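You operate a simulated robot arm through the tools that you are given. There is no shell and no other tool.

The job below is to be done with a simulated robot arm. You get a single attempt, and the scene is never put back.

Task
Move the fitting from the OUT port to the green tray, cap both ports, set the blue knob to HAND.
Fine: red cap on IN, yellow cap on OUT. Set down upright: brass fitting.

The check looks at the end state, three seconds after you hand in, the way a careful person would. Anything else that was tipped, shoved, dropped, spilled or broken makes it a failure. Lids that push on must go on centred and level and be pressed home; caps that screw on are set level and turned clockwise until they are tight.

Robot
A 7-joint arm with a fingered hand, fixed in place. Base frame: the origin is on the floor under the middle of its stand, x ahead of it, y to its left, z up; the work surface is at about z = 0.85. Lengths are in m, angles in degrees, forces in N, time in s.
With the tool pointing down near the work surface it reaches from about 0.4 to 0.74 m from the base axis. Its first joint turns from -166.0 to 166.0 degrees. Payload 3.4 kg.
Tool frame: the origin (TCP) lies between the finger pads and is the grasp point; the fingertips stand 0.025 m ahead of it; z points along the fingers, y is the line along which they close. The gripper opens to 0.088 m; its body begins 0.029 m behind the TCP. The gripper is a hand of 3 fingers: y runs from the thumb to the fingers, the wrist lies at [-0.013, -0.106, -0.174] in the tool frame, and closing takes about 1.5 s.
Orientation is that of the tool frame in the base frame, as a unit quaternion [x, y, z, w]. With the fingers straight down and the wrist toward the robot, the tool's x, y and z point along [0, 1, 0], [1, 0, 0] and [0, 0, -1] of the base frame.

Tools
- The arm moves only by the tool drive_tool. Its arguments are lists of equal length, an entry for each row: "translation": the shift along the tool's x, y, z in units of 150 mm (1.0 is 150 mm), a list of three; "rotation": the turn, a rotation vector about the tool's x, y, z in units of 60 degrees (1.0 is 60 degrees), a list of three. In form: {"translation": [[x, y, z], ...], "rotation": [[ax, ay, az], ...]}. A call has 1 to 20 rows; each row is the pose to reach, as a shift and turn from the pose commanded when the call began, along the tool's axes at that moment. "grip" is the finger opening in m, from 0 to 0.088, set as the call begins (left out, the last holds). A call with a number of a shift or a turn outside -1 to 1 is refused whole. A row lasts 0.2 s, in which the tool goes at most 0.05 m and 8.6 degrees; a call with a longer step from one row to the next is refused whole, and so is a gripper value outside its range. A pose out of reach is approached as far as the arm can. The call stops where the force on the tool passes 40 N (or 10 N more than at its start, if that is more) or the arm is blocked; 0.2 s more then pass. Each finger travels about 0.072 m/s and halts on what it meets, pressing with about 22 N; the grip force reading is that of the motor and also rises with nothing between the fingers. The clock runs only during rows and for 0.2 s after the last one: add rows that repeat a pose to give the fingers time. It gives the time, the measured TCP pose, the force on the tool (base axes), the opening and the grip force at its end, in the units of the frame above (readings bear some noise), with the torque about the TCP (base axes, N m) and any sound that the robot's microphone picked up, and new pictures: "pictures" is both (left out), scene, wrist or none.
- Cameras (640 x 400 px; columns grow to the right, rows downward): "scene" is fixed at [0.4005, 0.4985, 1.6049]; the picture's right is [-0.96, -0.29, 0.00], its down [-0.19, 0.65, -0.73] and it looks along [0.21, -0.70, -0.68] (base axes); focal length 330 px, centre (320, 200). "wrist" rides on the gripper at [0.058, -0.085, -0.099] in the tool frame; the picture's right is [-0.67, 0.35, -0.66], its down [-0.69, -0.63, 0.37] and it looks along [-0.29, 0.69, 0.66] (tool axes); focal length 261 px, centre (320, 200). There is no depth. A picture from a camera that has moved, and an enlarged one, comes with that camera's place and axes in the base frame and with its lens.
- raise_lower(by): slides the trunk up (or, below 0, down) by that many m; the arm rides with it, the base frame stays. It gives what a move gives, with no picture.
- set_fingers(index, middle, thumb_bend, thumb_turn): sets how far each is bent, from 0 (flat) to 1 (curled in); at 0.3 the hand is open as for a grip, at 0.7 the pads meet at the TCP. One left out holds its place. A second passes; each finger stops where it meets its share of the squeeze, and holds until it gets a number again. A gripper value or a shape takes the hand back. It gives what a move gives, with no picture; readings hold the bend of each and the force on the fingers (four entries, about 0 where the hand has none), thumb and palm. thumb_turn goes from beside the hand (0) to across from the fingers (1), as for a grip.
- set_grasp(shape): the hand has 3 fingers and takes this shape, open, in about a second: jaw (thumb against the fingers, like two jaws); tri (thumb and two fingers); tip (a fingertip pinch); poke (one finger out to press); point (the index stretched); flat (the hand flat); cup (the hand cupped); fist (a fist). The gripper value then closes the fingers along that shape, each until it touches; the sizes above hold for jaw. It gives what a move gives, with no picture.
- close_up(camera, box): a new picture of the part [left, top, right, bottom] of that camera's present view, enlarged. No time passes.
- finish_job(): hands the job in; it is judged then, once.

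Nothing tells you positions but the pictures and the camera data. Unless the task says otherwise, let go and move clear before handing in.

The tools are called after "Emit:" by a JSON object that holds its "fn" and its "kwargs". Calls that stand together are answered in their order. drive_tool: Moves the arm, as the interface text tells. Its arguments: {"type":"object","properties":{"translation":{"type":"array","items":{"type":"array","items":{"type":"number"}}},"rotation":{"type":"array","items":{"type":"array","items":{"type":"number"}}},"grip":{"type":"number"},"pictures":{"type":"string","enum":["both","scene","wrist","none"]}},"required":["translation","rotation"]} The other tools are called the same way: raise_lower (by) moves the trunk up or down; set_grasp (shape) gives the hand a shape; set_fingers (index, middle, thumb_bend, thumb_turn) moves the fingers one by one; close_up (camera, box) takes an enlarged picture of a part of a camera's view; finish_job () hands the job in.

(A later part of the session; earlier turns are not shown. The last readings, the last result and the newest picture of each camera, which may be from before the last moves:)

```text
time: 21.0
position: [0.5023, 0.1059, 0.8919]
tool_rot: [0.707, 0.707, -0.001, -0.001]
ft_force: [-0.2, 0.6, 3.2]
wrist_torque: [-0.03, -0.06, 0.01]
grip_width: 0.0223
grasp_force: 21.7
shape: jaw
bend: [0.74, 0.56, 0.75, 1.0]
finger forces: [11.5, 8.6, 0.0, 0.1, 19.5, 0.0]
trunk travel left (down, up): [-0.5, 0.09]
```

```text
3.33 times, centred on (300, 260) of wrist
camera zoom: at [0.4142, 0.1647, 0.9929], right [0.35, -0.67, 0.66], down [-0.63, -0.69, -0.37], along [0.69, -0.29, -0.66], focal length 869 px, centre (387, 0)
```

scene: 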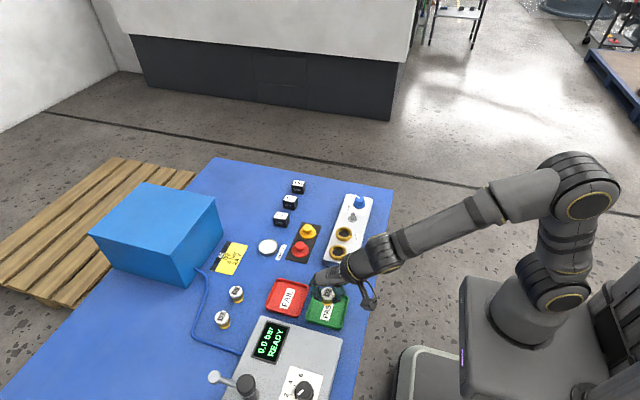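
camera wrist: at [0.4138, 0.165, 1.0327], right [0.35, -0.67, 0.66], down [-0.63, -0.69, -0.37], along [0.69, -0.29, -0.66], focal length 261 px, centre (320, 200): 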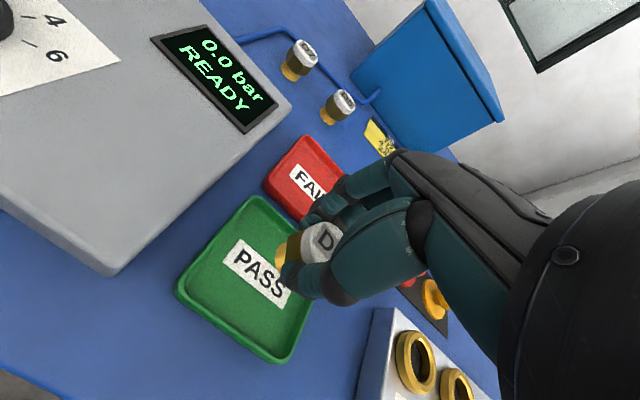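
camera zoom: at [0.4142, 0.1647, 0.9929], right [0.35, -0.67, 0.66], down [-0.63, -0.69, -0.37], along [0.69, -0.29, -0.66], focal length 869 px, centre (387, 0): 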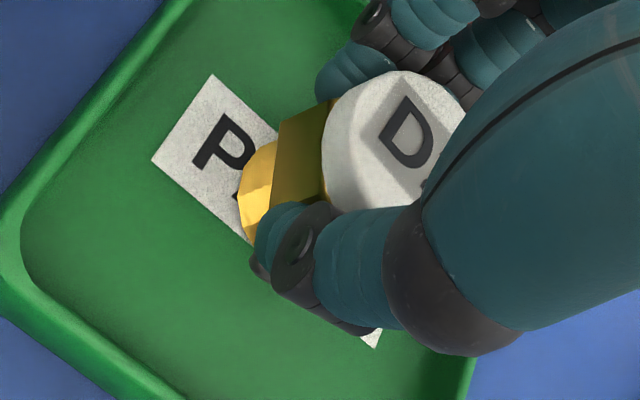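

Contact reads about +4 N with the fitting standing on the tray floor. I'll open the fingers slowly.

Emit:
{"fn": "drive_tool", "kwargs": {"translation": [[0, 0, 0], [0, 0, 0], [0, 0, 0], [0, 0, 0], [0, 0, 0]], "rotation": [[0, 0, 0], [0, 0, 0], [0, 0, 0], [0, 0, 0], [0, 0, 0]], "grip": 0.05, "pictures": "wrist"}}

Emit:
{"fn": "close_up", "kwargs": {"camera": "scene", "box": [310, 270, 350, 320]}}

Emit:
{"fn": "close_up", "kwargs": {"camera": "wrist", "box": [240, 200, 360, 320]}}

```text
time: 22.2
position: [0.5008, 0.1067, 0.8912]
tool_rot: [0.707, 0.707, 0.0, 0.0]
ft_force: [-0.4, 0.5, -0.6]
wrist_torque: [0.01, 0.03, 0.01]
grip_width: 0.0496
grasp_force: 0.0
shape: jaw
bend: [0.74, 0.42, 0.66, 1.0]
finger forces: [0.1, 0.0, 0.1, 0.1, 0.0, 0.0]
trunk travel left (down, up): [-0.5, 0.09]
camera wrist: at [0.4142, 0.1647, 0.9927], right [0.35, -0.67, 0.66], down [-0.63, -0.69, -0.37], along [0.69, -0.29, -0.66], focal length 261 px, centre (320, 200)
```

wrist: 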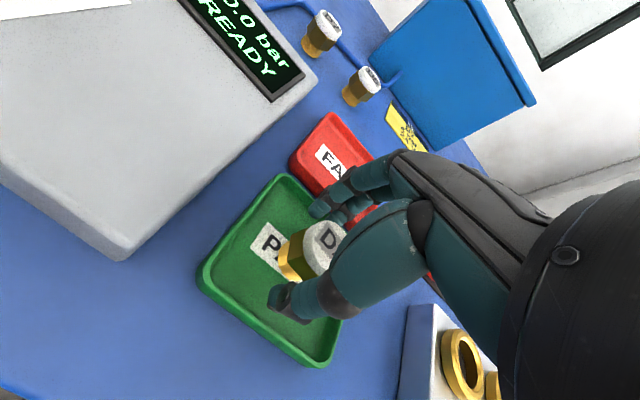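

```text
8.00 times, centred on (330, 295) of scene
camera zoom: at [0.4005, 0.4985, 1.6049], right [-0.96, -0.29, 0.0], down [-0.19, 0.65, -0.73], along [0.21, -0.7, -0.68], focal length 2642 px, centre (240, -560)
```

zoom: 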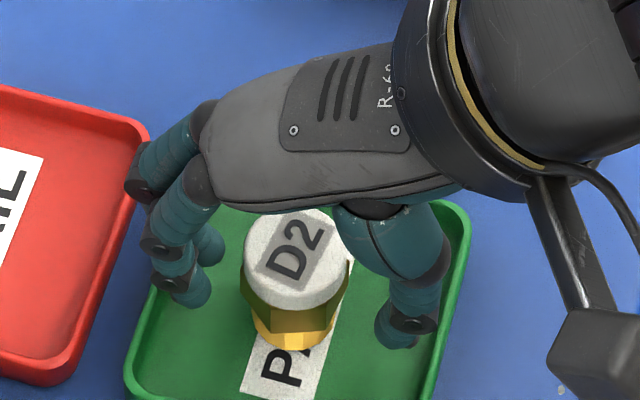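

```text
3.33 times, centred on (300, 260) of wrist
camera zoom: at [0.4142, 0.1647, 0.9927], right [0.35, -0.67, 0.66], down [-0.63, -0.69, -0.37], along [0.69, -0.29, -0.66], focal length 869 px, centre (387, 0)
```

zoom: 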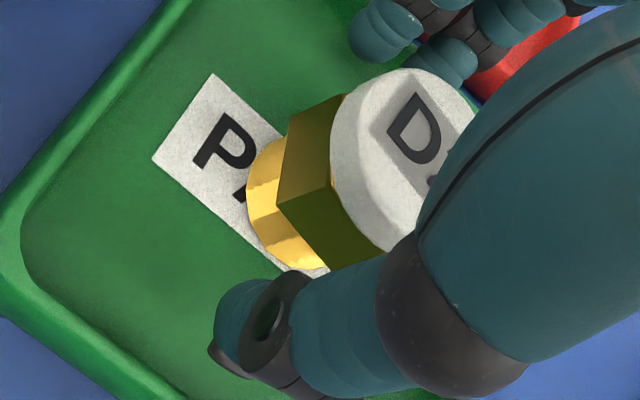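

The fitting stands upright on the tray. I'll open fully and rise clear.

Emit:
{"fn": "drive_tool", "kwargs": {"translation": [[0, 0, 0], [0, 0, 0], [0, 0, 0], [0, 0, -0.1], [0, 0, -0.3], [0, 0, -0.5], [0, 0, -0.7], [0, 0, -0.7]], "rotation": [[0, 0, 0], [0, 0, 0], [0, 0, 0], [0, 0, 0], [0, 0, 0], [0, 0, 0], [0, 0, 0], [0, 0, 0]], "grip": 0.08, "pictures": "both"}}

Emit:
{"fn": "close_up", "kwargs": {"camera": "scene", "box": [310, 270, 350, 320]}}

```text
time: 24.0
position: [0.5004, 0.1054, 0.9973]
tool_rot: [0.707, 0.707, 0.0, 0.0]
ft_force: [0.6, 0.5, 0.8]
wrist_torque: [0.05, 0.01, -0.03]
grip_width: 0.08
grasp_force: 0.1
shape: jaw
bend: [0.3, 0.32, 0.32, 0.98]
finger forces: [0.0, 0.0, 0.0, 0.1, 0.0, 0.0]
trunk travel left (down, up): [-0.5, 0.09]
camera wrist: at [0.4137, 0.1645, 1.0979], right [0.35, -0.67, 0.66], down [-0.63, -0.69, -0.37], along [0.69, -0.29, -0.66], focal length 261 px, centre (320, 200)
```

scene: 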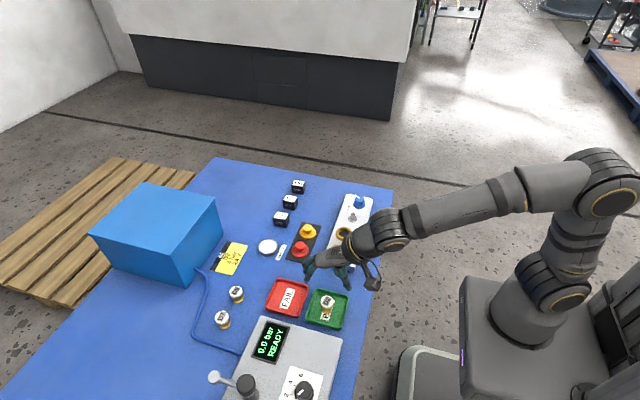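
wrist: 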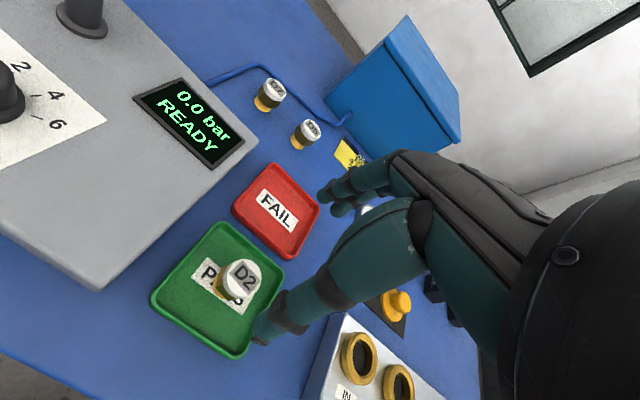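

```text
8.00 times, centred on (330, 295) of scene
camera zoom: at [0.4005, 0.4985, 1.6049], right [-0.96, -0.29, 0.0], down [-0.19, 0.65, -0.73], along [0.21, -0.7, -0.68], focal length 2642 px, centre (240, -560)
```

zoom: 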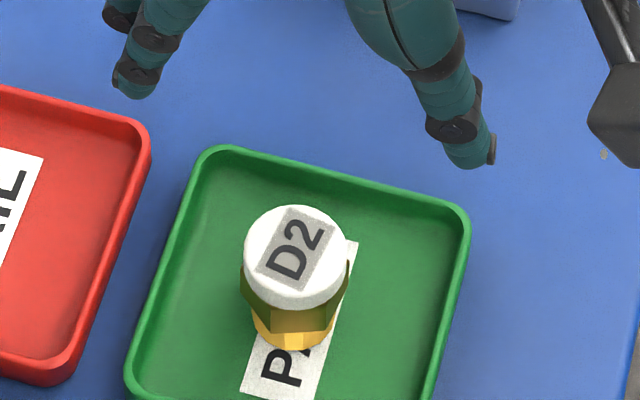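

The fitting is upright in the green tray. Next I'll move above the red cap at about (0.623, -0.05).

Emit:
{"fn": "drive_tool", "kwargs": {"translation": [[-0.2, 0.15, 0], [-0.4, 0.3, 0], [-0.6, 0.45, 0], [-0.8, 0.6, 0], [-1.0, 0.75, 0], [-1.0, 0.82, 0], [-1.0, 0.82, 0]], "rotation": [[0, 0, 0], [0, 0, 0], [0, 0, 0], [0, 0, 0], [0, 0, 0], [0, 0, 0], [0, 0, 0]], "grip": 0.08, "pictures": "both"}}

Emit:
{"fn": "close_up", "kwargs": {"camera": "wrist", "box": [200, 180, 360, 340]}}

Emit:
{"fn": "close_up", "kwargs": {"camera": "scene", "box": [280, 215, 330, 265]}}

```text
time: 25.6
position: [0.6227, -0.0434, 0.9968]
tool_rot: [0.707, 0.707, 0.001, 0.001]
ft_force: [0.1, 1.0, 0.5]
wrist_torque: [-0.02, 0.02, -0.01]
grip_width: 0.0799
grasp_force: 0.1
shape: jaw
bend: [0.3, 0.32, 0.32, 0.98]
finger forces: [0.0, 0.0, 0.0, 0.1, 0.0, 0.1]
trunk travel left (down, up): [-0.5, 0.09]
camera wrist: at [0.5367, 0.0151, 1.0977], right [0.35, -0.67, 0.66], down [-0.63, -0.69, -0.37], along [0.69, -0.29, -0.66], focal length 261 px, centre (320, 200)
```

scene: 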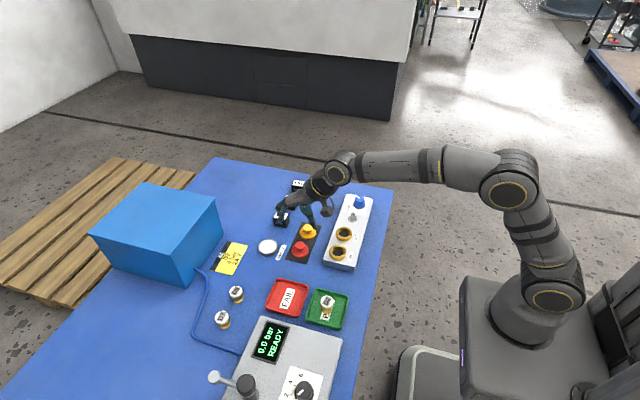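
wrist: 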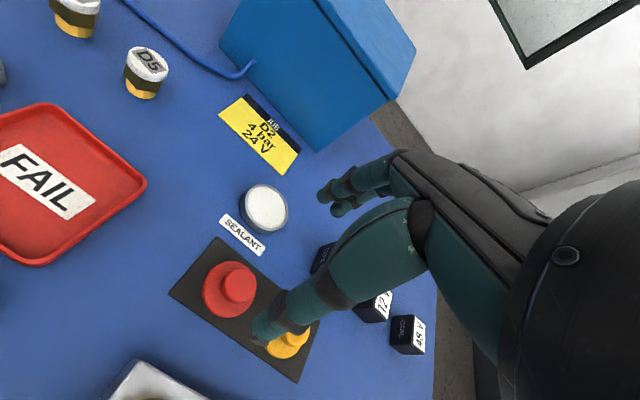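

```text
2.50 times, centred on (280, 260) of wrist
camera zoom: at [0.5367, 0.0151, 1.0977], right [0.35, -0.67, 0.66], down [-0.63, -0.69, -0.37], along [0.69, -0.29, -0.66], focal length 652 px, centre (420, 50)
```

zoom: 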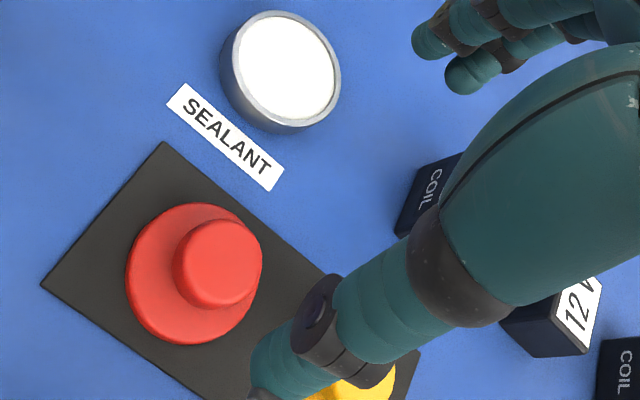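

```text
8.00 times, centred on (305, 240) of scene
camera zoom: at [0.4005, 0.4985, 1.6049], right [-0.96, -0.29, 0.0], down [-0.19, 0.65, -0.73], along [0.21, -0.7, -0.68], focal length 2642 px, centre (440, -120)
```

zoom: 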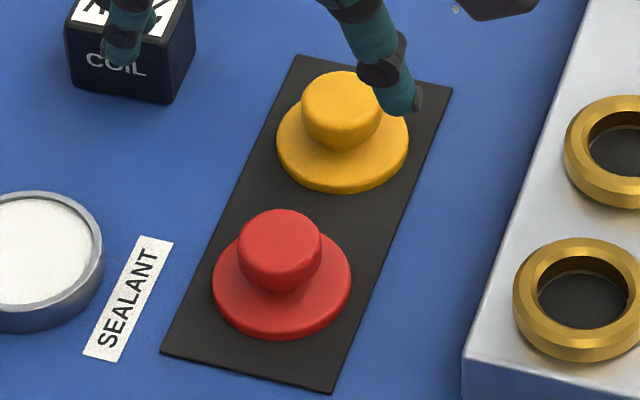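

The red cap's knob is about 29 mm wide, at (0.621, -0.053) with its top at z≈0.879, on a flange about 50 mm across. I'll narrow the opening to 0.06 and descend partway.

Emit:
{"fn": "drive_tool", "kwargs": {"translation": [[-0.03, 0, 0.0], [-0.033, 0, 0.1], [-0.033, 0, 0.25], [-0.033, 0, 0.4], [-0.033, 0, 0.55], [-0.033, 0, 0.55], [-0.033, 0, 0.55]], "rotation": [[0, 0, 0], [0, 0, 0], [0, 0, 0], [0, 0, 0], [0, 0, 0], [0, 0, 0], [0, 0, 0]], "grip": 0.06, "pictures": "wrist"}}

Emit:
{"fn": "close_up", "kwargs": {"camera": "wrist", "box": [240, 180, 380, 320]}}

Emit:
{"fn": "close_up", "kwargs": {"camera": "scene", "box": [280, 215, 330, 265]}}

```text
time: 27.2
position: [0.6239, -0.0485, 0.9145]
tool_rot: [0.707, 0.707, 0.0, 0.001]
ft_force: [0.4, -0.1, 0.4]
wrist_torque: [0.04, -0.02, 0.01]
grip_width: 0.06
grasp_force: 0.1
shape: jaw
bend: [0.28, 0.37, 0.59, 0.99]
finger forces: [0.0, 0.1, 0.1, 0.0, 0.0, 0.0]
trunk travel left (down, up): [-0.5, 0.09]
camera wrist: at [0.5368, 0.0095, 1.0153], right [0.35, -0.67, 0.66], down [-0.63, -0.69, -0.37], along [0.69, -0.29, -0.66], focal length 261 px, centre (320, 200)
```

wrist: 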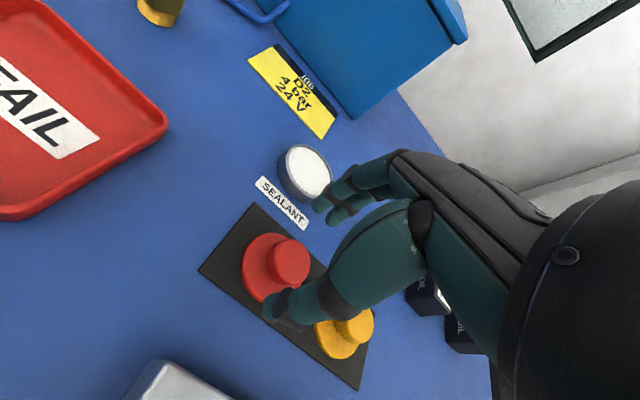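

```text
2.86 times, centred on (310, 250) of wrist
camera zoom: at [0.5368, 0.0095, 1.0153], right [0.35, -0.67, 0.66], down [-0.63, -0.69, -0.37], along [0.69, -0.29, -0.66], focal length 745 px, centre (349, 57)
```

zoom: 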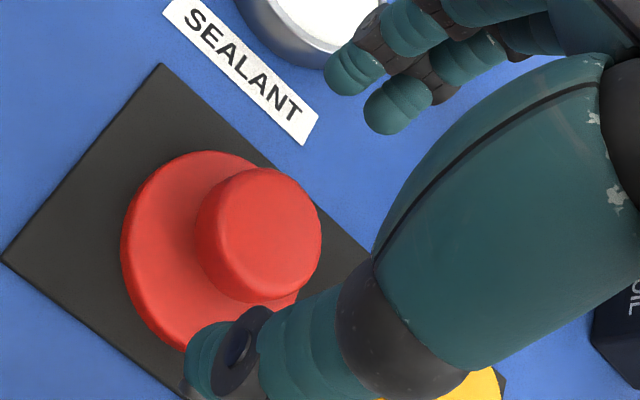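

```text
8.00 times, centred on (305, 240) of scene
camera zoom: at [0.4005, 0.4985, 1.6049], right [-0.96, -0.29, 0.0], down [-0.19, 0.65, -0.73], along [0.21, -0.7, -0.68], focal length 2642 px, centre (440, -120)
```

zoom: 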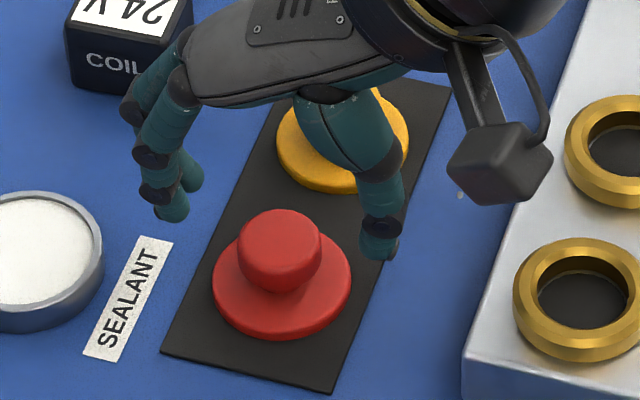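

Emit:
{"fn": "drive_tool", "kwargs": {"translation": [[0, -0.003, 0.06], [0, -0.006, 0.12], [0, -0.006, 0.16], [0, -0.006, 0.16]], "rotation": [[0, 0, 0], [0, 0, 0], [0, 0, 0], [0, 0, 0]], "pictures": "none"}}

Emit:
{"fn": "close_up", "kwargs": {"camera": "wrist", "box": [240, 180, 380, 320]}}

Emit:
{"fn": "close_up", "kwargs": {"camera": "scene", "box": [280, 215, 330, 265]}}

```text
time: 28.2
position: [0.6225, -0.049, 0.8911]
tool_rot: [0.707, 0.707, 0.0, 0.0]
ft_force: [0.9, 0.4, 0.4]
wrist_torque: [0.02, 0.05, -0.02]
grip_width: 0.0603
grasp_force: 0.0
shape: jaw
bend: [0.28, 0.37, 0.59, 0.99]
finger forces: [0.0, 0.0, 0.0, 0.0, 0.0, 0.0]
trunk travel left (down, up): [-0.5, 0.09]
```

```text
2.86 times, centred on (310, 250) of wrist
camera zoom: at [0.5361, 0.01, 0.9913], right [0.35, -0.67, 0.66], down [-0.63, -0.69, -0.37], along [0.69, -0.29, -0.66], focal length 745 px, centre (349, 57)
```

zoom: 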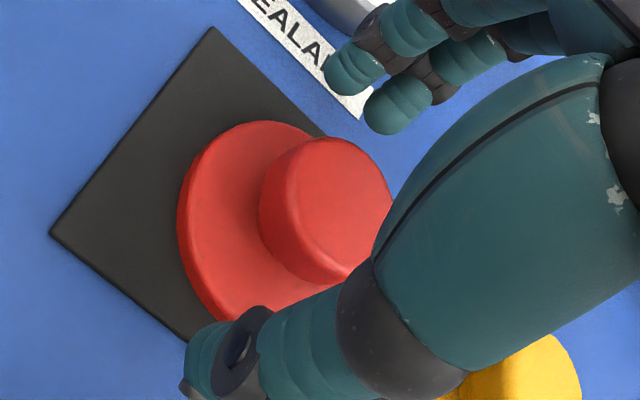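

```text
8.00 times, centred on (305, 240) of scene
camera zoom: at [0.4005, 0.4985, 1.6049], right [-0.96, -0.29, 0.0], down [-0.19, 0.65, -0.73], along [0.21, -0.7, -0.68], focal length 2642 px, centre (440, -120)
```

zoom: 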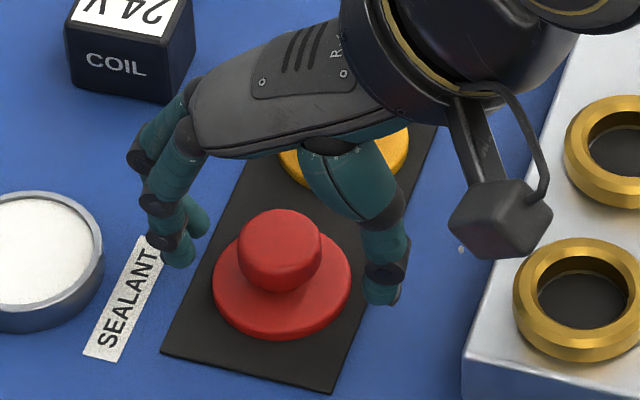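

The fingers straddle the red knob. Closing on it.

Emit:
{"fn": "drive_tool", "kwargs": {"translation": [[0, 0, 0], [0, 0, 0], [0, 0, 0], [0, 0, 0], [0, 0, 0], [0, 0, 0]], "rotation": [[0, 0, 0], [0, 0, 0], [0, 0, 0], [0, 0, 0], [0, 0, 0], [0, 0, 0]], "grip": 0.015, "pictures": "none"}}

Emit:
{"fn": "close_up", "kwargs": {"camera": "wrist", "box": [240, 180, 380, 320]}}

Emit:
{"fn": "close_up", "kwargs": {"camera": "scene", "box": [280, 215, 330, 265]}}

```text
time: 29.6
position: [0.6222, -0.0485, 0.8909]
tool_rot: [0.707, 0.707, 0.0, 0.0]
ft_force: [-0.6, -0.8, -0.2]
wrist_torque: [-0.03, 0.01, 0.02]
grip_width: 0.0203
grasp_force: 22.4
shape: jaw
bend: [0.73, 0.55, 0.75, 1.0]
finger forces: [10.4, 7.6, 0.0, 0.1, 18.6, 0.0]
trunk travel left (down, up): [-0.5, 0.09]
```

```text
2.86 times, centred on (310, 250) of wrist
camera zoom: at [0.5361, 0.01, 0.9915], right [0.35, -0.67, 0.66], down [-0.63, -0.69, -0.37], along [0.69, -0.29, -0.66], focal length 745 px, centre (349, 57)
```

zoom: 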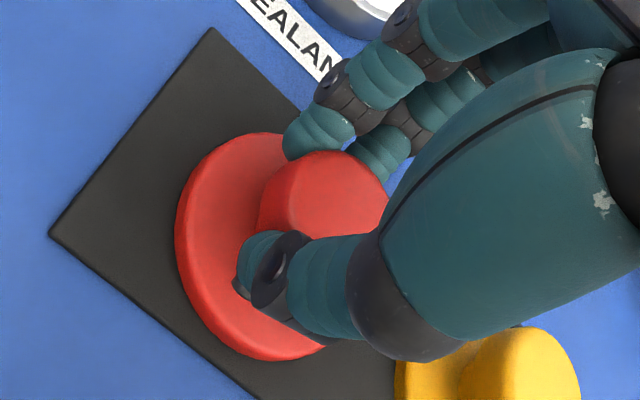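

```text
8.00 times, centred on (305, 240) of scene
camera zoom: at [0.4005, 0.4985, 1.6049], right [-0.96, -0.29, 0.0], down [-0.19, 0.65, -0.73], along [0.21, -0.7, -0.68], focal length 2642 px, centre (440, -120)
```

zoom: 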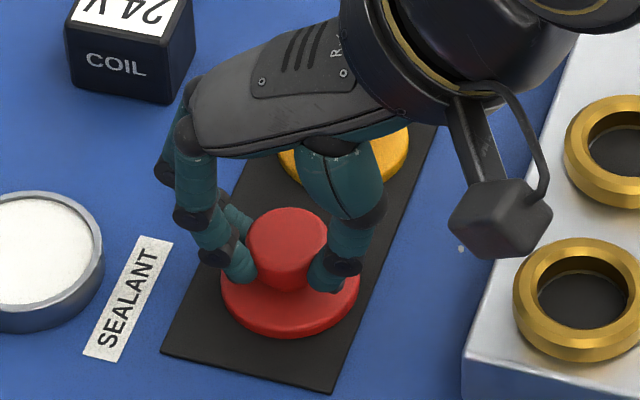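

The red cap is gripped with balanced forces. Lifting it and checking level and underside.

Emit:
{"fn": "drive_tool", "kwargs": {"translation": [[0, 0, -0.05], [0, 0, -0.15], [0, 0, -0.3], [0, 0, -0.45], [0, 0, -0.55], [0, 0, -0.55]], "rotation": [[0, 0, 0], [0, 0, 0], [0, 0, 0], [0, 0, 0], [0, 0, 0], [0, 0, 0]], "pictures": "both"}}

Emit:
{"fn": "close_up", "kwargs": {"camera": "wrist", "box": [240, 180, 380, 320]}}

Emit:
{"fn": "close_up", "kwargs": {"camera": "scene", "box": [280, 180, 330, 240]}}

```text
time: 31.0
position: [0.6231, -0.0491, 0.9724]
tool_rot: [0.707, 0.707, 0.0, 0.0]
ft_force: [-0.5, -0.4, 0.8]
wrist_torque: [0.02, 0.01, 0.02]
grip_width: 0.0205
grasp_force: 21.9
shape: jaw
bend: [0.73, 0.55, 0.75, 1.0]
finger forces: [10.5, 7.8, 0.1, 0.0, 18.6, 0.0]
trunk travel left (down, up): [-0.5, 0.09]
camera wrist: at [0.5367, 0.0102, 1.0734], right [0.35, -0.67, 0.66], down [-0.63, -0.69, -0.37], along [0.69, -0.29, -0.66], focal length 261 px, centre (320, 200)
```

scene: 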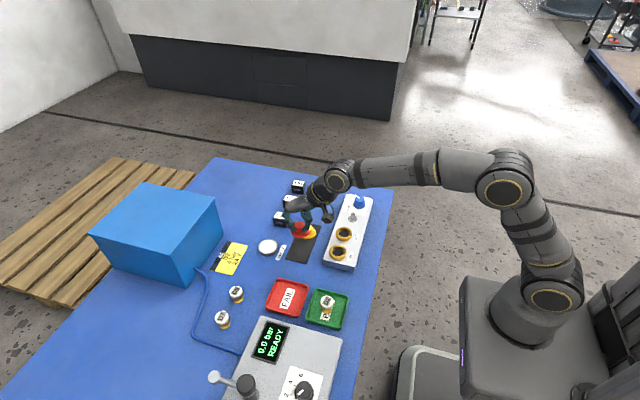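
wrist: 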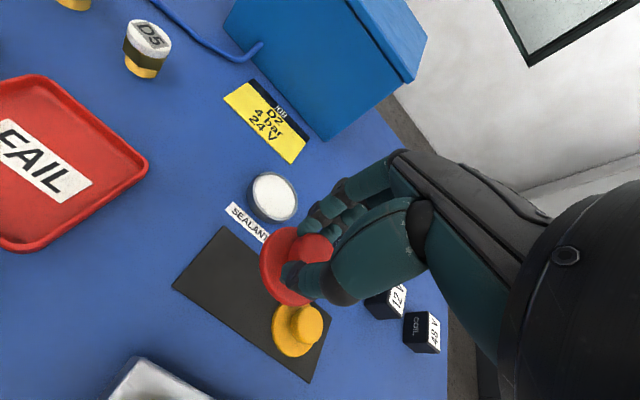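

```text
2.86 times, centred on (310, 250) of wrist
camera zoom: at [0.5367, 0.0102, 1.0734], right [0.35, -0.67, 0.66], down [-0.63, -0.69, -0.37], along [0.69, -0.29, -0.66], focal length 745 px, centre (349, 57)
```

zoom: 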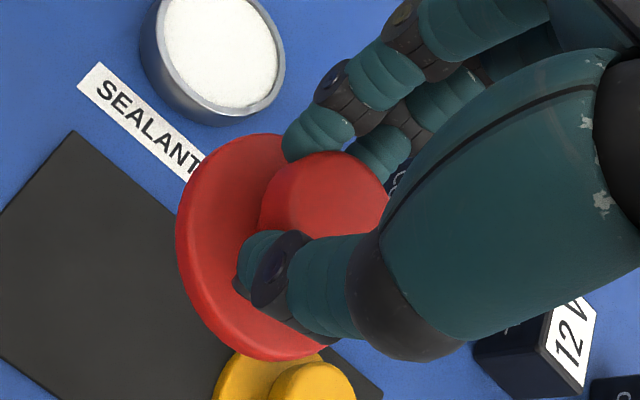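

```text
6.67 times, centred on (305, 210) of scene
camera zoom: at [0.4005, 0.4985, 1.6049], right [-0.96, -0.29, 0.0], down [-0.19, 0.65, -0.73], along [0.21, -0.7, -0.68], focal length 2202 px, centre (420, 133)
```

zoom: 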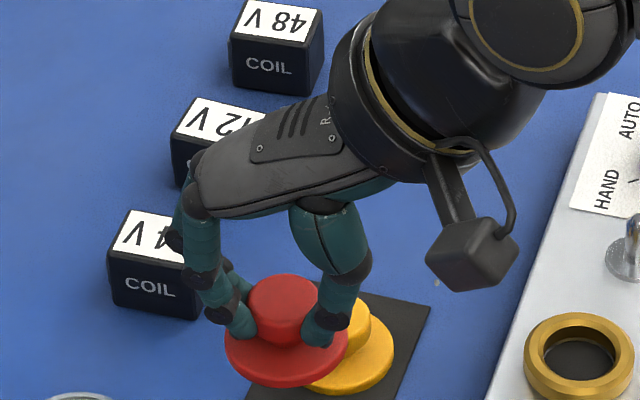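

The cap hangs level, offset about (-3, -6) mm from the TCP. I'll bring it above the IN port at about (0.5135, -0.0555), staying about 15 mm above the ring.

Emit:
{"fn": "drive_tool", "kwargs": {"translation": [[0, -0.2, 0], [0, -0.4, 0], [-0.01, -0.6, 0.0], [-0.012, -0.7, 0.05], [-0.012, -0.7, 0.15], [-0.012, -0.7, 0.23], [-0.012, -0.7, 0.23]], "rotation": [[0, 0, 0], [0, 0, 0], [0, 0, 0], [0, 0, 0], [0, 0, 0], [0, 0, 0], [0, 0, 0]], "pictures": "both"}}

Emit:
{"fn": "close_up", "kwargs": {"camera": "wrist", "box": [220, 200, 380, 340]}}

Emit:
{"fn": "close_up", "kwargs": {"camera": "scene", "box": [315, 215, 365, 270]}}

```text
time: 32.6
position: [0.5179, -0.0506, 0.9379]
tool_rot: [0.707, 0.707, 0.0, 0.0]
ft_force: [-0.9, -0.3, -0.4]
wrist_torque: [0.0, 0.01, 0.01]
grip_width: 0.0206
grasp_force: 22.2
shape: jaw
bend: [0.73, 0.55, 0.75, 1.0]
finger forces: [10.4, 8.2, 0.0, 0.0, 18.6, 0.0]
trunk travel left (down, up): [-0.5, 0.09]
camera wrist: at [0.4312, 0.0082, 1.0391], right [0.35, -0.67, 0.66], down [-0.63, -0.69, -0.37], along [0.69, -0.29, -0.66], focal length 261 px, centre (320, 200)
```

scene: 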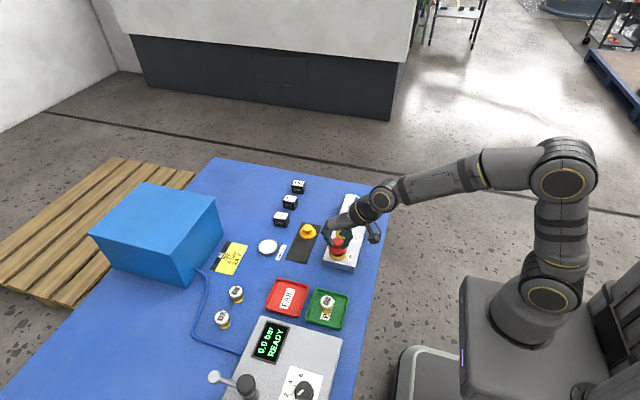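
wrist: 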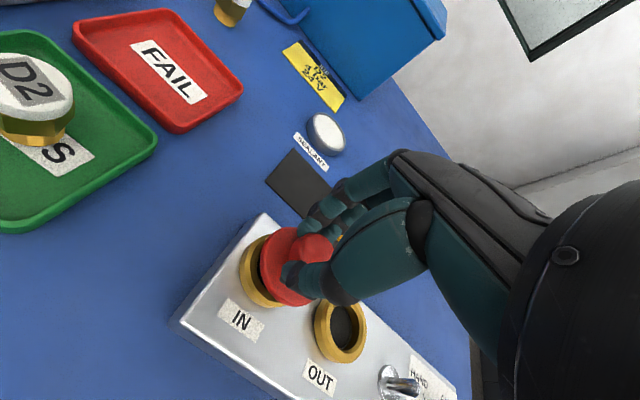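

```text
2.86 times, centred on (300, 270) of wrist
camera zoom: at [0.4312, 0.0082, 1.0391], right [0.35, -0.67, 0.66], down [-0.63, -0.69, -0.37], along [0.69, -0.29, -0.66], focal length 745 px, centre (377, 0)
```

zoom: 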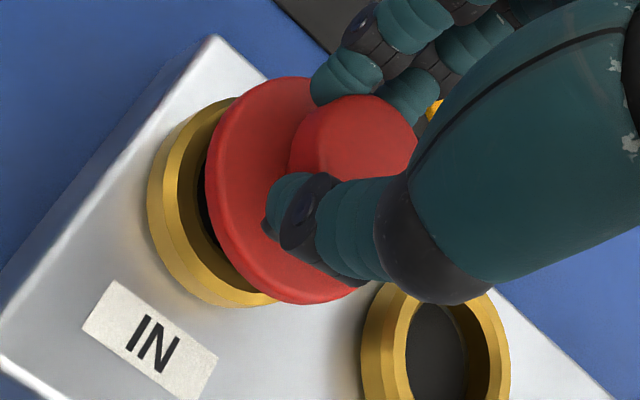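

```text
7.27 times, centred on (340, 242) of scene
camera zoom: at [0.4005, 0.4985, 1.6049], right [-0.96, -0.29, 0.0], down [-0.19, 0.65, -0.73], along [0.21, -0.7, -0.68], focal length 2402 px, centre (174, -109)
```

zoom: 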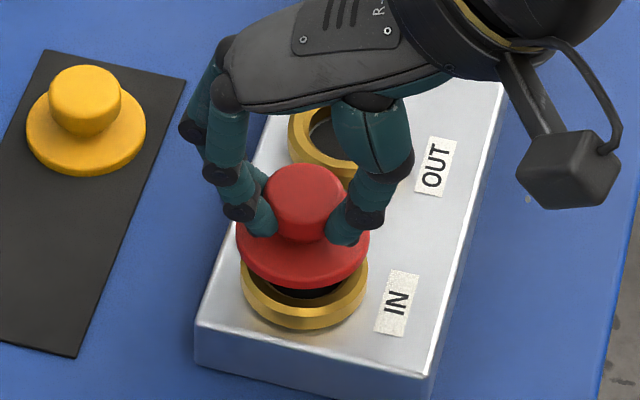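

The cap lines up with the IN ring to about 1–2 mm in both views. I'll lower it to just above the ring and re-check.

Emit:
{"fn": "drive_tool", "kwargs": {"translation": [[0.003, 0.006, 0.04], [0.003, 0.006, 0.075], [0.003, 0.006, 0.075]], "rotation": [[0, 0, 0], [0, 0, 0], [0, 0, 0]], "pictures": "none"}}

Emit:
{"fn": "close_up", "kwargs": {"camera": "wrist", "box": [220, 200, 380, 340]}}

Emit:
{"fn": "close_up", "kwargs": {"camera": "scene", "box": [315, 215, 365, 270]}}

```text
time: 33.4
position: [0.5189, -0.0507, 0.9283]
tool_rot: [0.708, 0.706, 0.001, 0.001]
ft_force: [-0.3, 1.0, 2.8]
wrist_torque: [0.02, -0.05, 0.01]
grip_width: 0.0206
grasp_force: 22.3
shape: jaw
bend: [0.73, 0.55, 0.75, 1.0]
finger forces: [10.8, 8.3, 0.0, 0.0, 19.2, 0.0]
trunk travel left (down, up): [-0.5, 0.09]
```

```text
2.86 times, centred on (300, 270) of wrist
camera zoom: at [0.4324, 0.0086, 1.0283], right [0.35, -0.67, 0.66], down [-0.63, -0.69, -0.37], along [0.69, -0.29, -0.66], focal length 745 px, centre (377, 0)
```

zoom: 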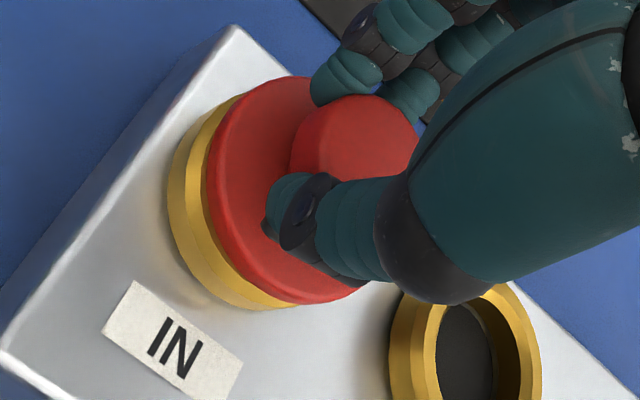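

```text
7.27 times, centred on (340, 242) of scene
camera zoom: at [0.4005, 0.4985, 1.6049], right [-0.96, -0.29, 0.0], down [-0.19, 0.65, -0.73], along [0.21, -0.7, -0.68], focal length 2402 px, centre (174, -109)
```

zoom: 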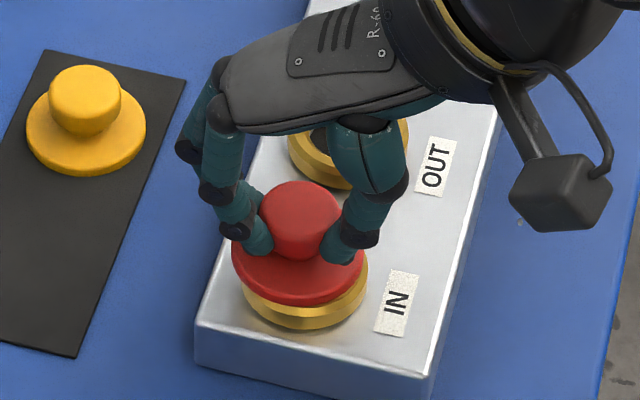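

Emit:
{"fn": "close_up", "kwargs": {"camera": "scene", "box": [324, 236, 356, 256]}}

Emit:
{"fn": "close_up", "kwargs": {"camera": "wrist", "box": [240, 220, 340, 320]}}

```text
16.00 times, centred on (340, 246) of scene
camera zoom: at [0.4005, 0.4985, 1.6049], right [-0.96, -0.29, 0.0], down [-0.19, 0.65, -0.73], along [0.21, -0.7, -0.68], focal length 5284 px, centre (0, -536)
```

zoom: 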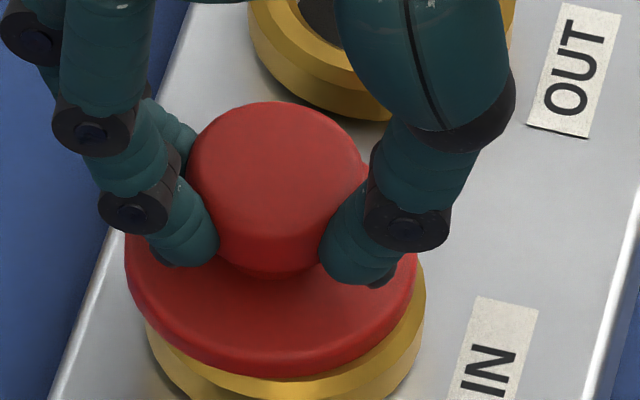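

```text
4.00 times, centred on (290, 270) of wrist
camera zoom: at [0.4324, 0.0086, 1.0283], right [0.35, -0.67, 0.66], down [-0.63, -0.69, -0.37], along [0.69, -0.29, -0.66], focal length 1043 px, centre (440, -80)
```

zoom: 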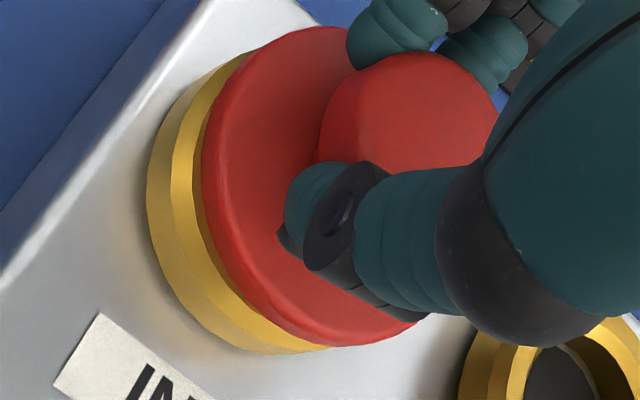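

The scene view shows the flange about 2.5 mm toward +x of the ring centre, and slightly toward -y. I'll raise a little, correct by (-2.5, +1.5) mm and look again.

Emit:
{"fn": "drive_tool", "kwargs": {"translation": [[0, 0, -0.03], [0.01, -0.017, -0.03], [0.01, -0.017, -0.03]], "rotation": [[0, 0, 0], [0, 0, 0], [0, 0, 0]], "pictures": "none"}}

Emit:
{"fn": "close_up", "kwargs": {"camera": "scene", "box": [324, 238, 356, 258]}}

Emit:
{"fn": "close_up", "kwargs": {"camera": "wrist", "box": [240, 220, 340, 320]}}

```text
time: 34.2
position: [0.5153, -0.05, 0.9315]
tool_rot: [0.706, 0.708, 0.0, 0.0]
ft_force: [-0.4, 0.3, 0.3]
wrist_torque: [-0.02, 0.01, 0.02]
grip_width: 0.0203
grasp_force: 22.4
shape: jaw
bend: [0.73, 0.55, 0.75, 1.0]
finger forces: [10.4, 8.4, 0.0, 0.0, 18.5, 0.0]
trunk travel left (down, up): [-0.5, 0.09]
```

```text
16.00 times, centred on (340, 248) of scene
camera zoom: at [0.4005, 0.4985, 1.6049], right [-0.96, -0.29, 0.0], down [-0.19, 0.65, -0.73], along [0.21, -0.7, -0.68], focal length 5284 px, centre (0, -568)
```

zoom: 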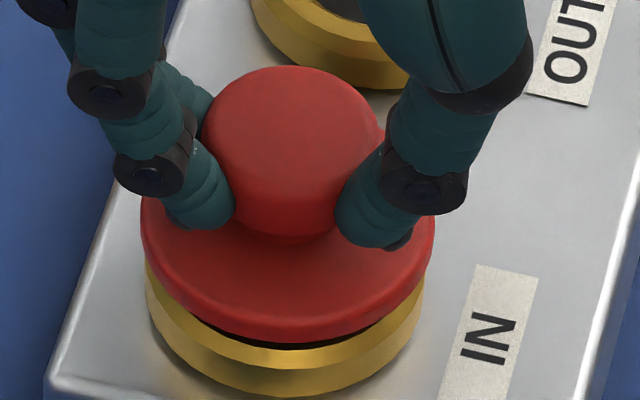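

```text
4.00 times, centred on (290, 270) of wrist
camera zoom: at [0.4295, 0.01, 1.0324], right [0.35, -0.67, 0.66], down [-0.63, -0.69, -0.37], along [0.69, -0.29, -0.66], focal length 1043 px, centre (440, -80)
```

zoom: 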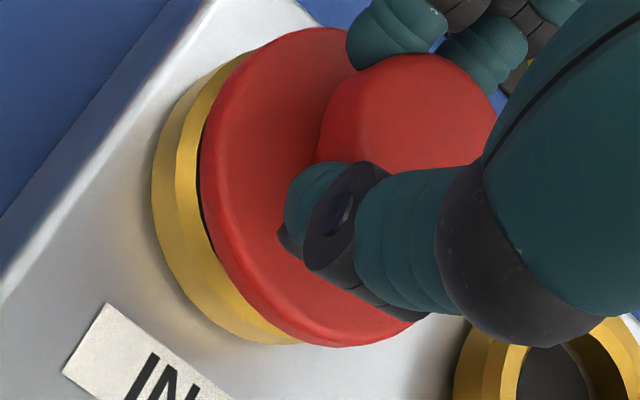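

Scene azimuth now matches (flange and ring centres within ~0.5 mm). I'll check the wrist view more closely before lowering.

Emit:
{"fn": "close_up", "kwargs": {"camera": "wrist", "box": [265, 220, 305, 260]}}

Emit:
{"fn": "close_up", "kwargs": {"camera": "wrist", "box": [265, 285, 325, 315]}}

```text
10.00 times, centred on (285, 240) of wrist
camera zoom: at [0.4295, 0.01, 1.0324], right [0.35, -0.67, 0.66], down [-0.63, -0.69, -0.37], along [0.69, -0.29, -0.66], focal length 2606 px, centre (670, -200)
```

zoom: 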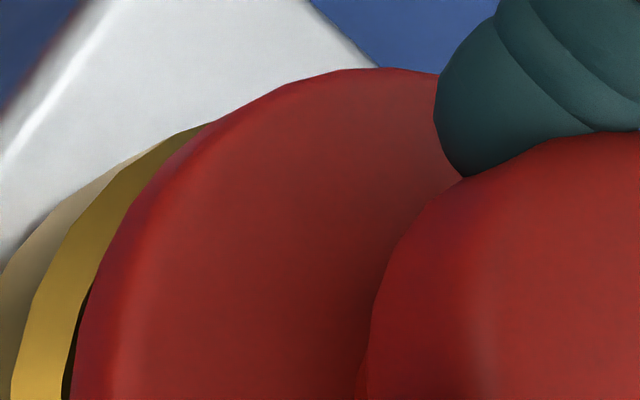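

```text
10.67 times, centred on (295, 300) of wrist
camera zoom: at [0.4295, 0.01, 1.0324], right [0.35, -0.67, 0.66], down [-0.63, -0.69, -0.37], along [0.69, -0.29, -0.66], focal length 2780 px, centre (587, -867)
```

zoom: 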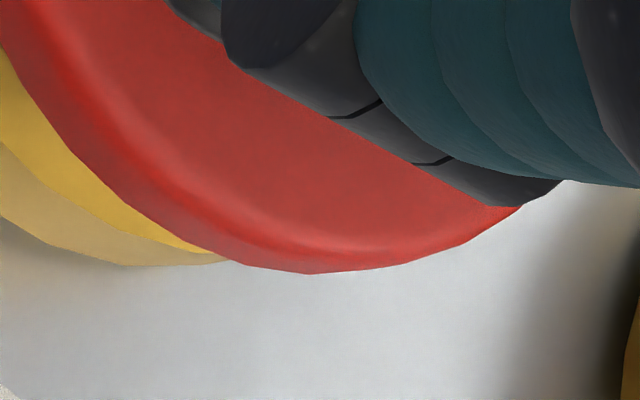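

A small correction of about (-0.6, +1.8) mm remains. I'll apply it and lower onto the ring in small steps.

Emit:
{"fn": "drive_tool", "kwargs": {"translation": [[0.012, -0.004, 0], [0.012, -0.004, 0.012], [0.012, -0.004, 0.02], [0.012, -0.004, 0.02]], "rotation": [[0, 0, 0], [0, 0, 0], [0, 0, 0], [0, 0, 0]], "pictures": "none"}}

Emit:
{"fn": "close_up", "kwargs": {"camera": "scene", "box": [324, 238, 356, 258]}}

Emit:
{"fn": "close_up", "kwargs": {"camera": "wrist", "box": [240, 220, 340, 320]}}

```text
time: 35.2
position: [0.5149, -0.048, 0.9288]
tool_rot: [0.707, 0.707, 0.0, 0.0]
ft_force: [0.2, 0.1, -0.7]
wrist_torque: [0.0, 0.04, -0.01]
grip_width: 0.0154
grasp_force: 21.9
shape: jaw
bend: [0.74, 0.74, 0.82, 1.0]
finger forces: [0.0, 0.0, 0.0, 0.0, 0.0, 0.1]
trunk travel left (down, up): [-0.5, 0.09]
```

```text
16.00 times, centred on (340, 248) of scene
camera zoom: at [0.4005, 0.4985, 1.6049], right [-0.96, -0.29, 0.0], down [-0.19, 0.65, -0.73], along [0.21, -0.7, -0.68], focal length 5284 px, centre (0, -568)
```

zoom: 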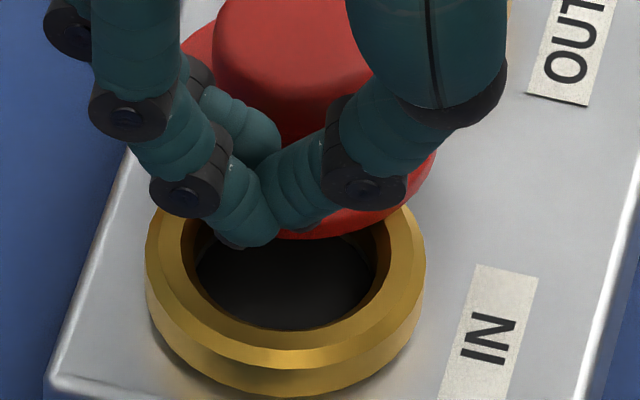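

```text
4.00 times, centred on (290, 270) of wrist
camera zoom: at [0.4287, 0.0115, 1.0294], right [0.35, -0.67, 0.66], down [-0.63, -0.69, -0.37], along [0.69, -0.29, -0.66], focal length 1043 px, centre (440, -80)
```

zoom: 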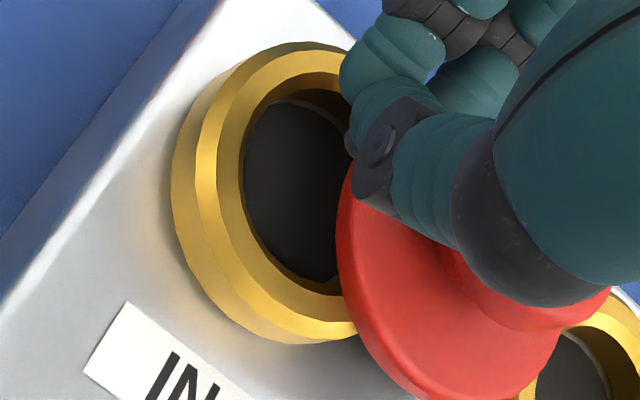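

The red cap squeezed out of the grip toward -y. I need to see exactly where it lies before moving anything.

Emit:
{"fn": "close_up", "kwargs": {"camera": "scene", "box": [310, 210, 370, 260]}}

Emit:
{"fn": "close_up", "kwargs": {"camera": "wrist", "box": [220, 200, 420, 380]}}

```text
8.00 times, centred on (340, 235) of scene
camera zoom: at [0.4005, 0.4985, 1.6049], right [-0.96, -0.29, 0.0], down [-0.19, 0.65, -0.73], along [0.21, -0.7, -0.68], focal length 2642 px, centre (160, -80)
```

zoom: 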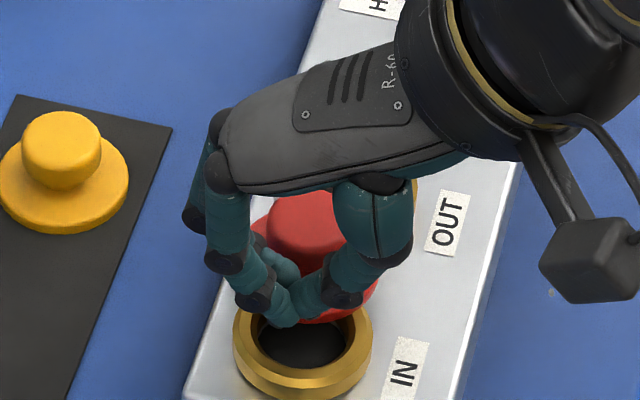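

```text
2.22 times, centred on (320, 290) of wrist
camera zoom: at [0.4287, 0.0115, 1.0294], right [0.35, -0.67, 0.66], down [-0.63, -0.69, -0.37], along [0.69, -0.29, -0.66], focal length 579 px, centre (320, 0)
```

zoom: 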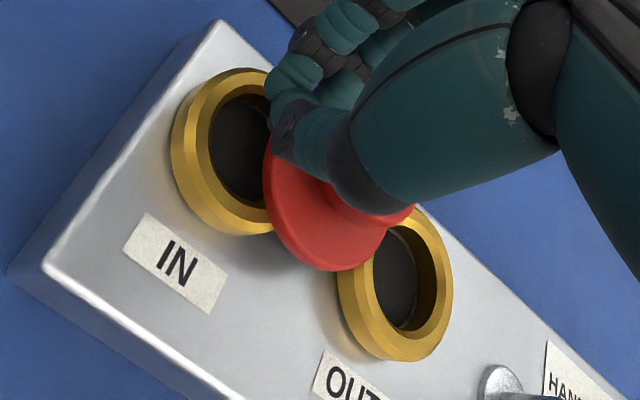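

The cap is bridging the two rings, upright between IN and OUT. The closed tips meet exactly at the TCP, so the object should be centred on the TCP without my 6 mm offset. I'll back the closed fingers away toward +y, rise and open.

Emit:
{"fn": "drive_tool", "kwargs": {"translation": [[0.03, 0, 0], [0.08, 0, 0], [0.15, 0, 0], [0.18, 0, -0.15], [0.18, 0, -0.35], [0.18, 0, -0.45], [0.18, 0, -0.45]], "rotation": [[0, 0, 0], [0, 0, 0], [0, 0, 0], [0, 0, 0], [0, 0, 0], [0, 0, 0], [0, 0, 0]], "pictures": "both"}}

Emit:
{"fn": "close_up", "kwargs": {"camera": "scene", "box": [310, 210, 370, 270]}}

Emit:
{"fn": "close_up", "kwargs": {"camera": "wrist", "box": [220, 200, 420, 380]}}

```text
time: 36.8
position: [0.5166, -0.0195, 0.9954]
tool_rot: [0.707, 0.707, 0.0, 0.0]
ft_force: [0.7, -0.6, -0.3]
wrist_torque: [0.01, -0.02, -0.01]
grip_width: 0.0151
grasp_force: 21.8
shape: jaw
bend: [0.74, 0.74, 0.82, 1.0]
finger forces: [0.0, 0.0, 0.1, 0.0, 0.1, 0.1]
trunk travel left (down, up): [-0.5, 0.09]
camera wrist: at [0.4289, 0.0391, 1.0971], right [0.35, -0.67, 0.66], down [-0.63, -0.69, -0.37], along [0.69, -0.29, -0.66], focal length 261 px, centre (320, 200)
```

scene: 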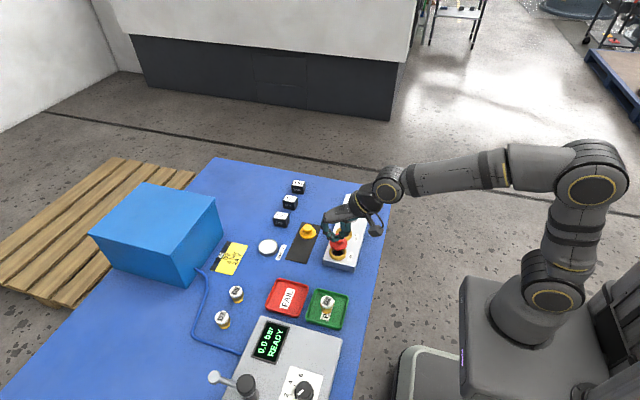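
wrist: 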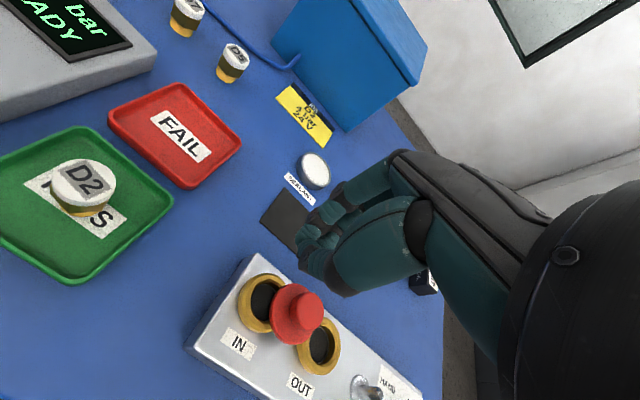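

```text
6.67 times, centred on (340, 240) of scene
camera zoom: at [0.4005, 0.4985, 1.6049], right [-0.96, -0.29, 0.0], down [-0.19, 0.65, -0.73], along [0.21, -0.7, -0.68], focal length 2202 px, centre (187, -67)
```

zoom: 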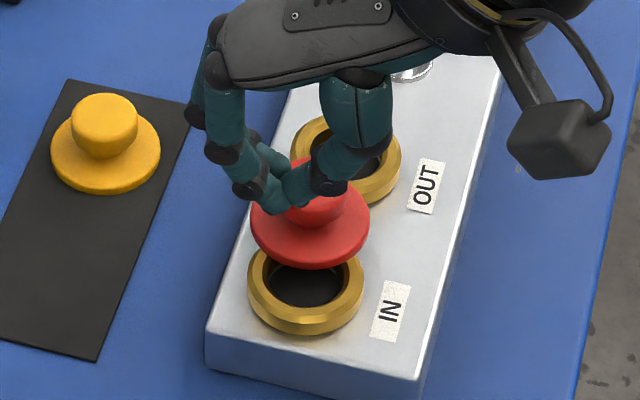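

```text
2.22 times, centred on (320, 290) of wrist
camera zoom: at [0.4289, 0.0391, 1.0971], right [0.35, -0.67, 0.66], down [-0.63, -0.69, -0.37], along [0.69, -0.29, -0.66], focal length 579 px, centre (320, 0)
```

zoom: 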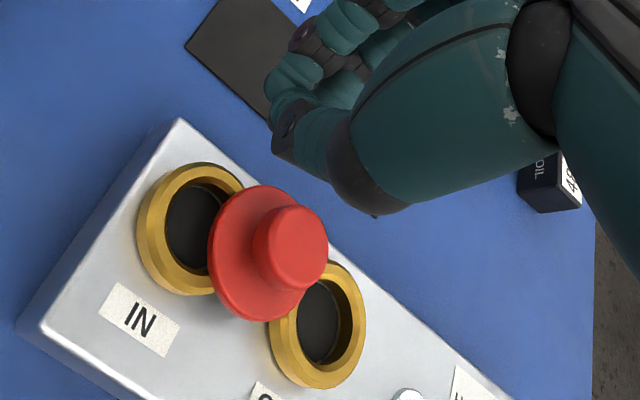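

The red cap rests level across both rings. I'll open the hand and move above it for a precise look.

Emit:
{"fn": "drive_tool", "kwargs": {"translation": [[0, 0, 0], [0, 0, 0], [-0.1, 0.01, 0], [-0.25, 0.02, 0], [-0.4, 0.02, 0], [-0.4, 0.02, 0]], "rotation": [[0, 0, 0], [0, 0, 0], [0, 0, 0], [0, 0, 0], [0, 0, 0], [0, 0, 0]], "grip": 0.065, "pictures": "none"}}

Emit:
{"fn": "close_up", "kwargs": {"camera": "scene", "box": [310, 210, 370, 270]}}

Emit:
{"fn": "close_up", "kwargs": {"camera": "wrist", "box": [200, 200, 360, 340]}}

```text
time: 38.2
position: [0.5178, -0.08, 0.996]
tool_rot: [0.707, 0.707, 0.001, 0.0]
ft_force: [0.3, -0.2, -0.1]
wrist_torque: [0.03, 0.02, 0.02]
grip_width: 0.0646
grasp_force: 0.1
shape: jaw
bend: [0.27, 0.36, 0.55, 0.99]
finger forces: [0.0, 0.0, 0.0, 0.1, 0.0, 0.0]
trunk travel left (down, up): [-0.5, 0.09]
```

```text
6.67 times, centred on (340, 240) of scene
camera zoom: at [0.4005, 0.4985, 1.6049], right [-0.96, -0.29, 0.0], down [-0.19, 0.65, -0.73], along [0.21, -0.7, -0.68], focal length 2202 px, centre (187, -67)
```

zoom: 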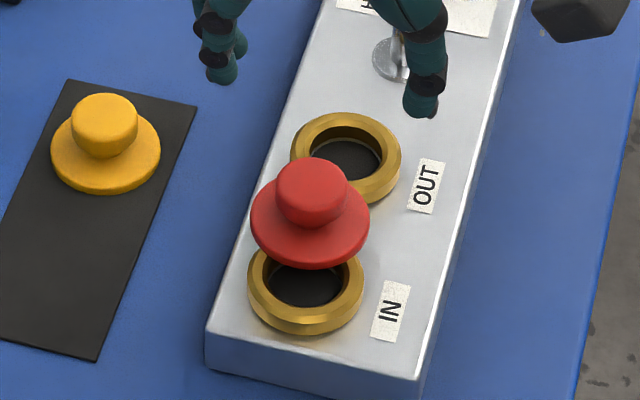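

```text
2.86 times, centred on (280, 270) of wrist
camera zoom: at [0.4321, -0.0212, 1.0966], right [0.35, -0.67, 0.66], down [-0.63, -0.69, -0.37], along [0.69, -0.29, -0.66], focal length 745 px, centre (434, 0)
```

zoom: 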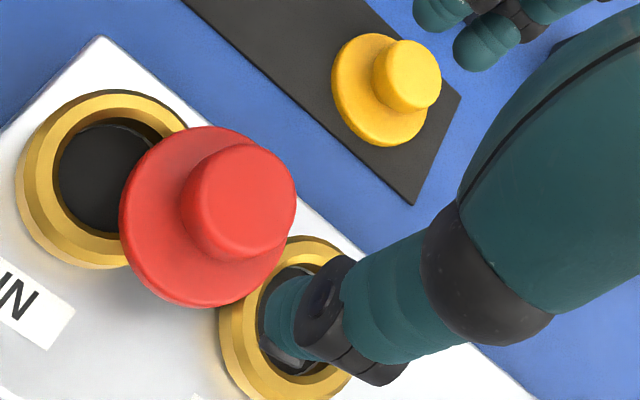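

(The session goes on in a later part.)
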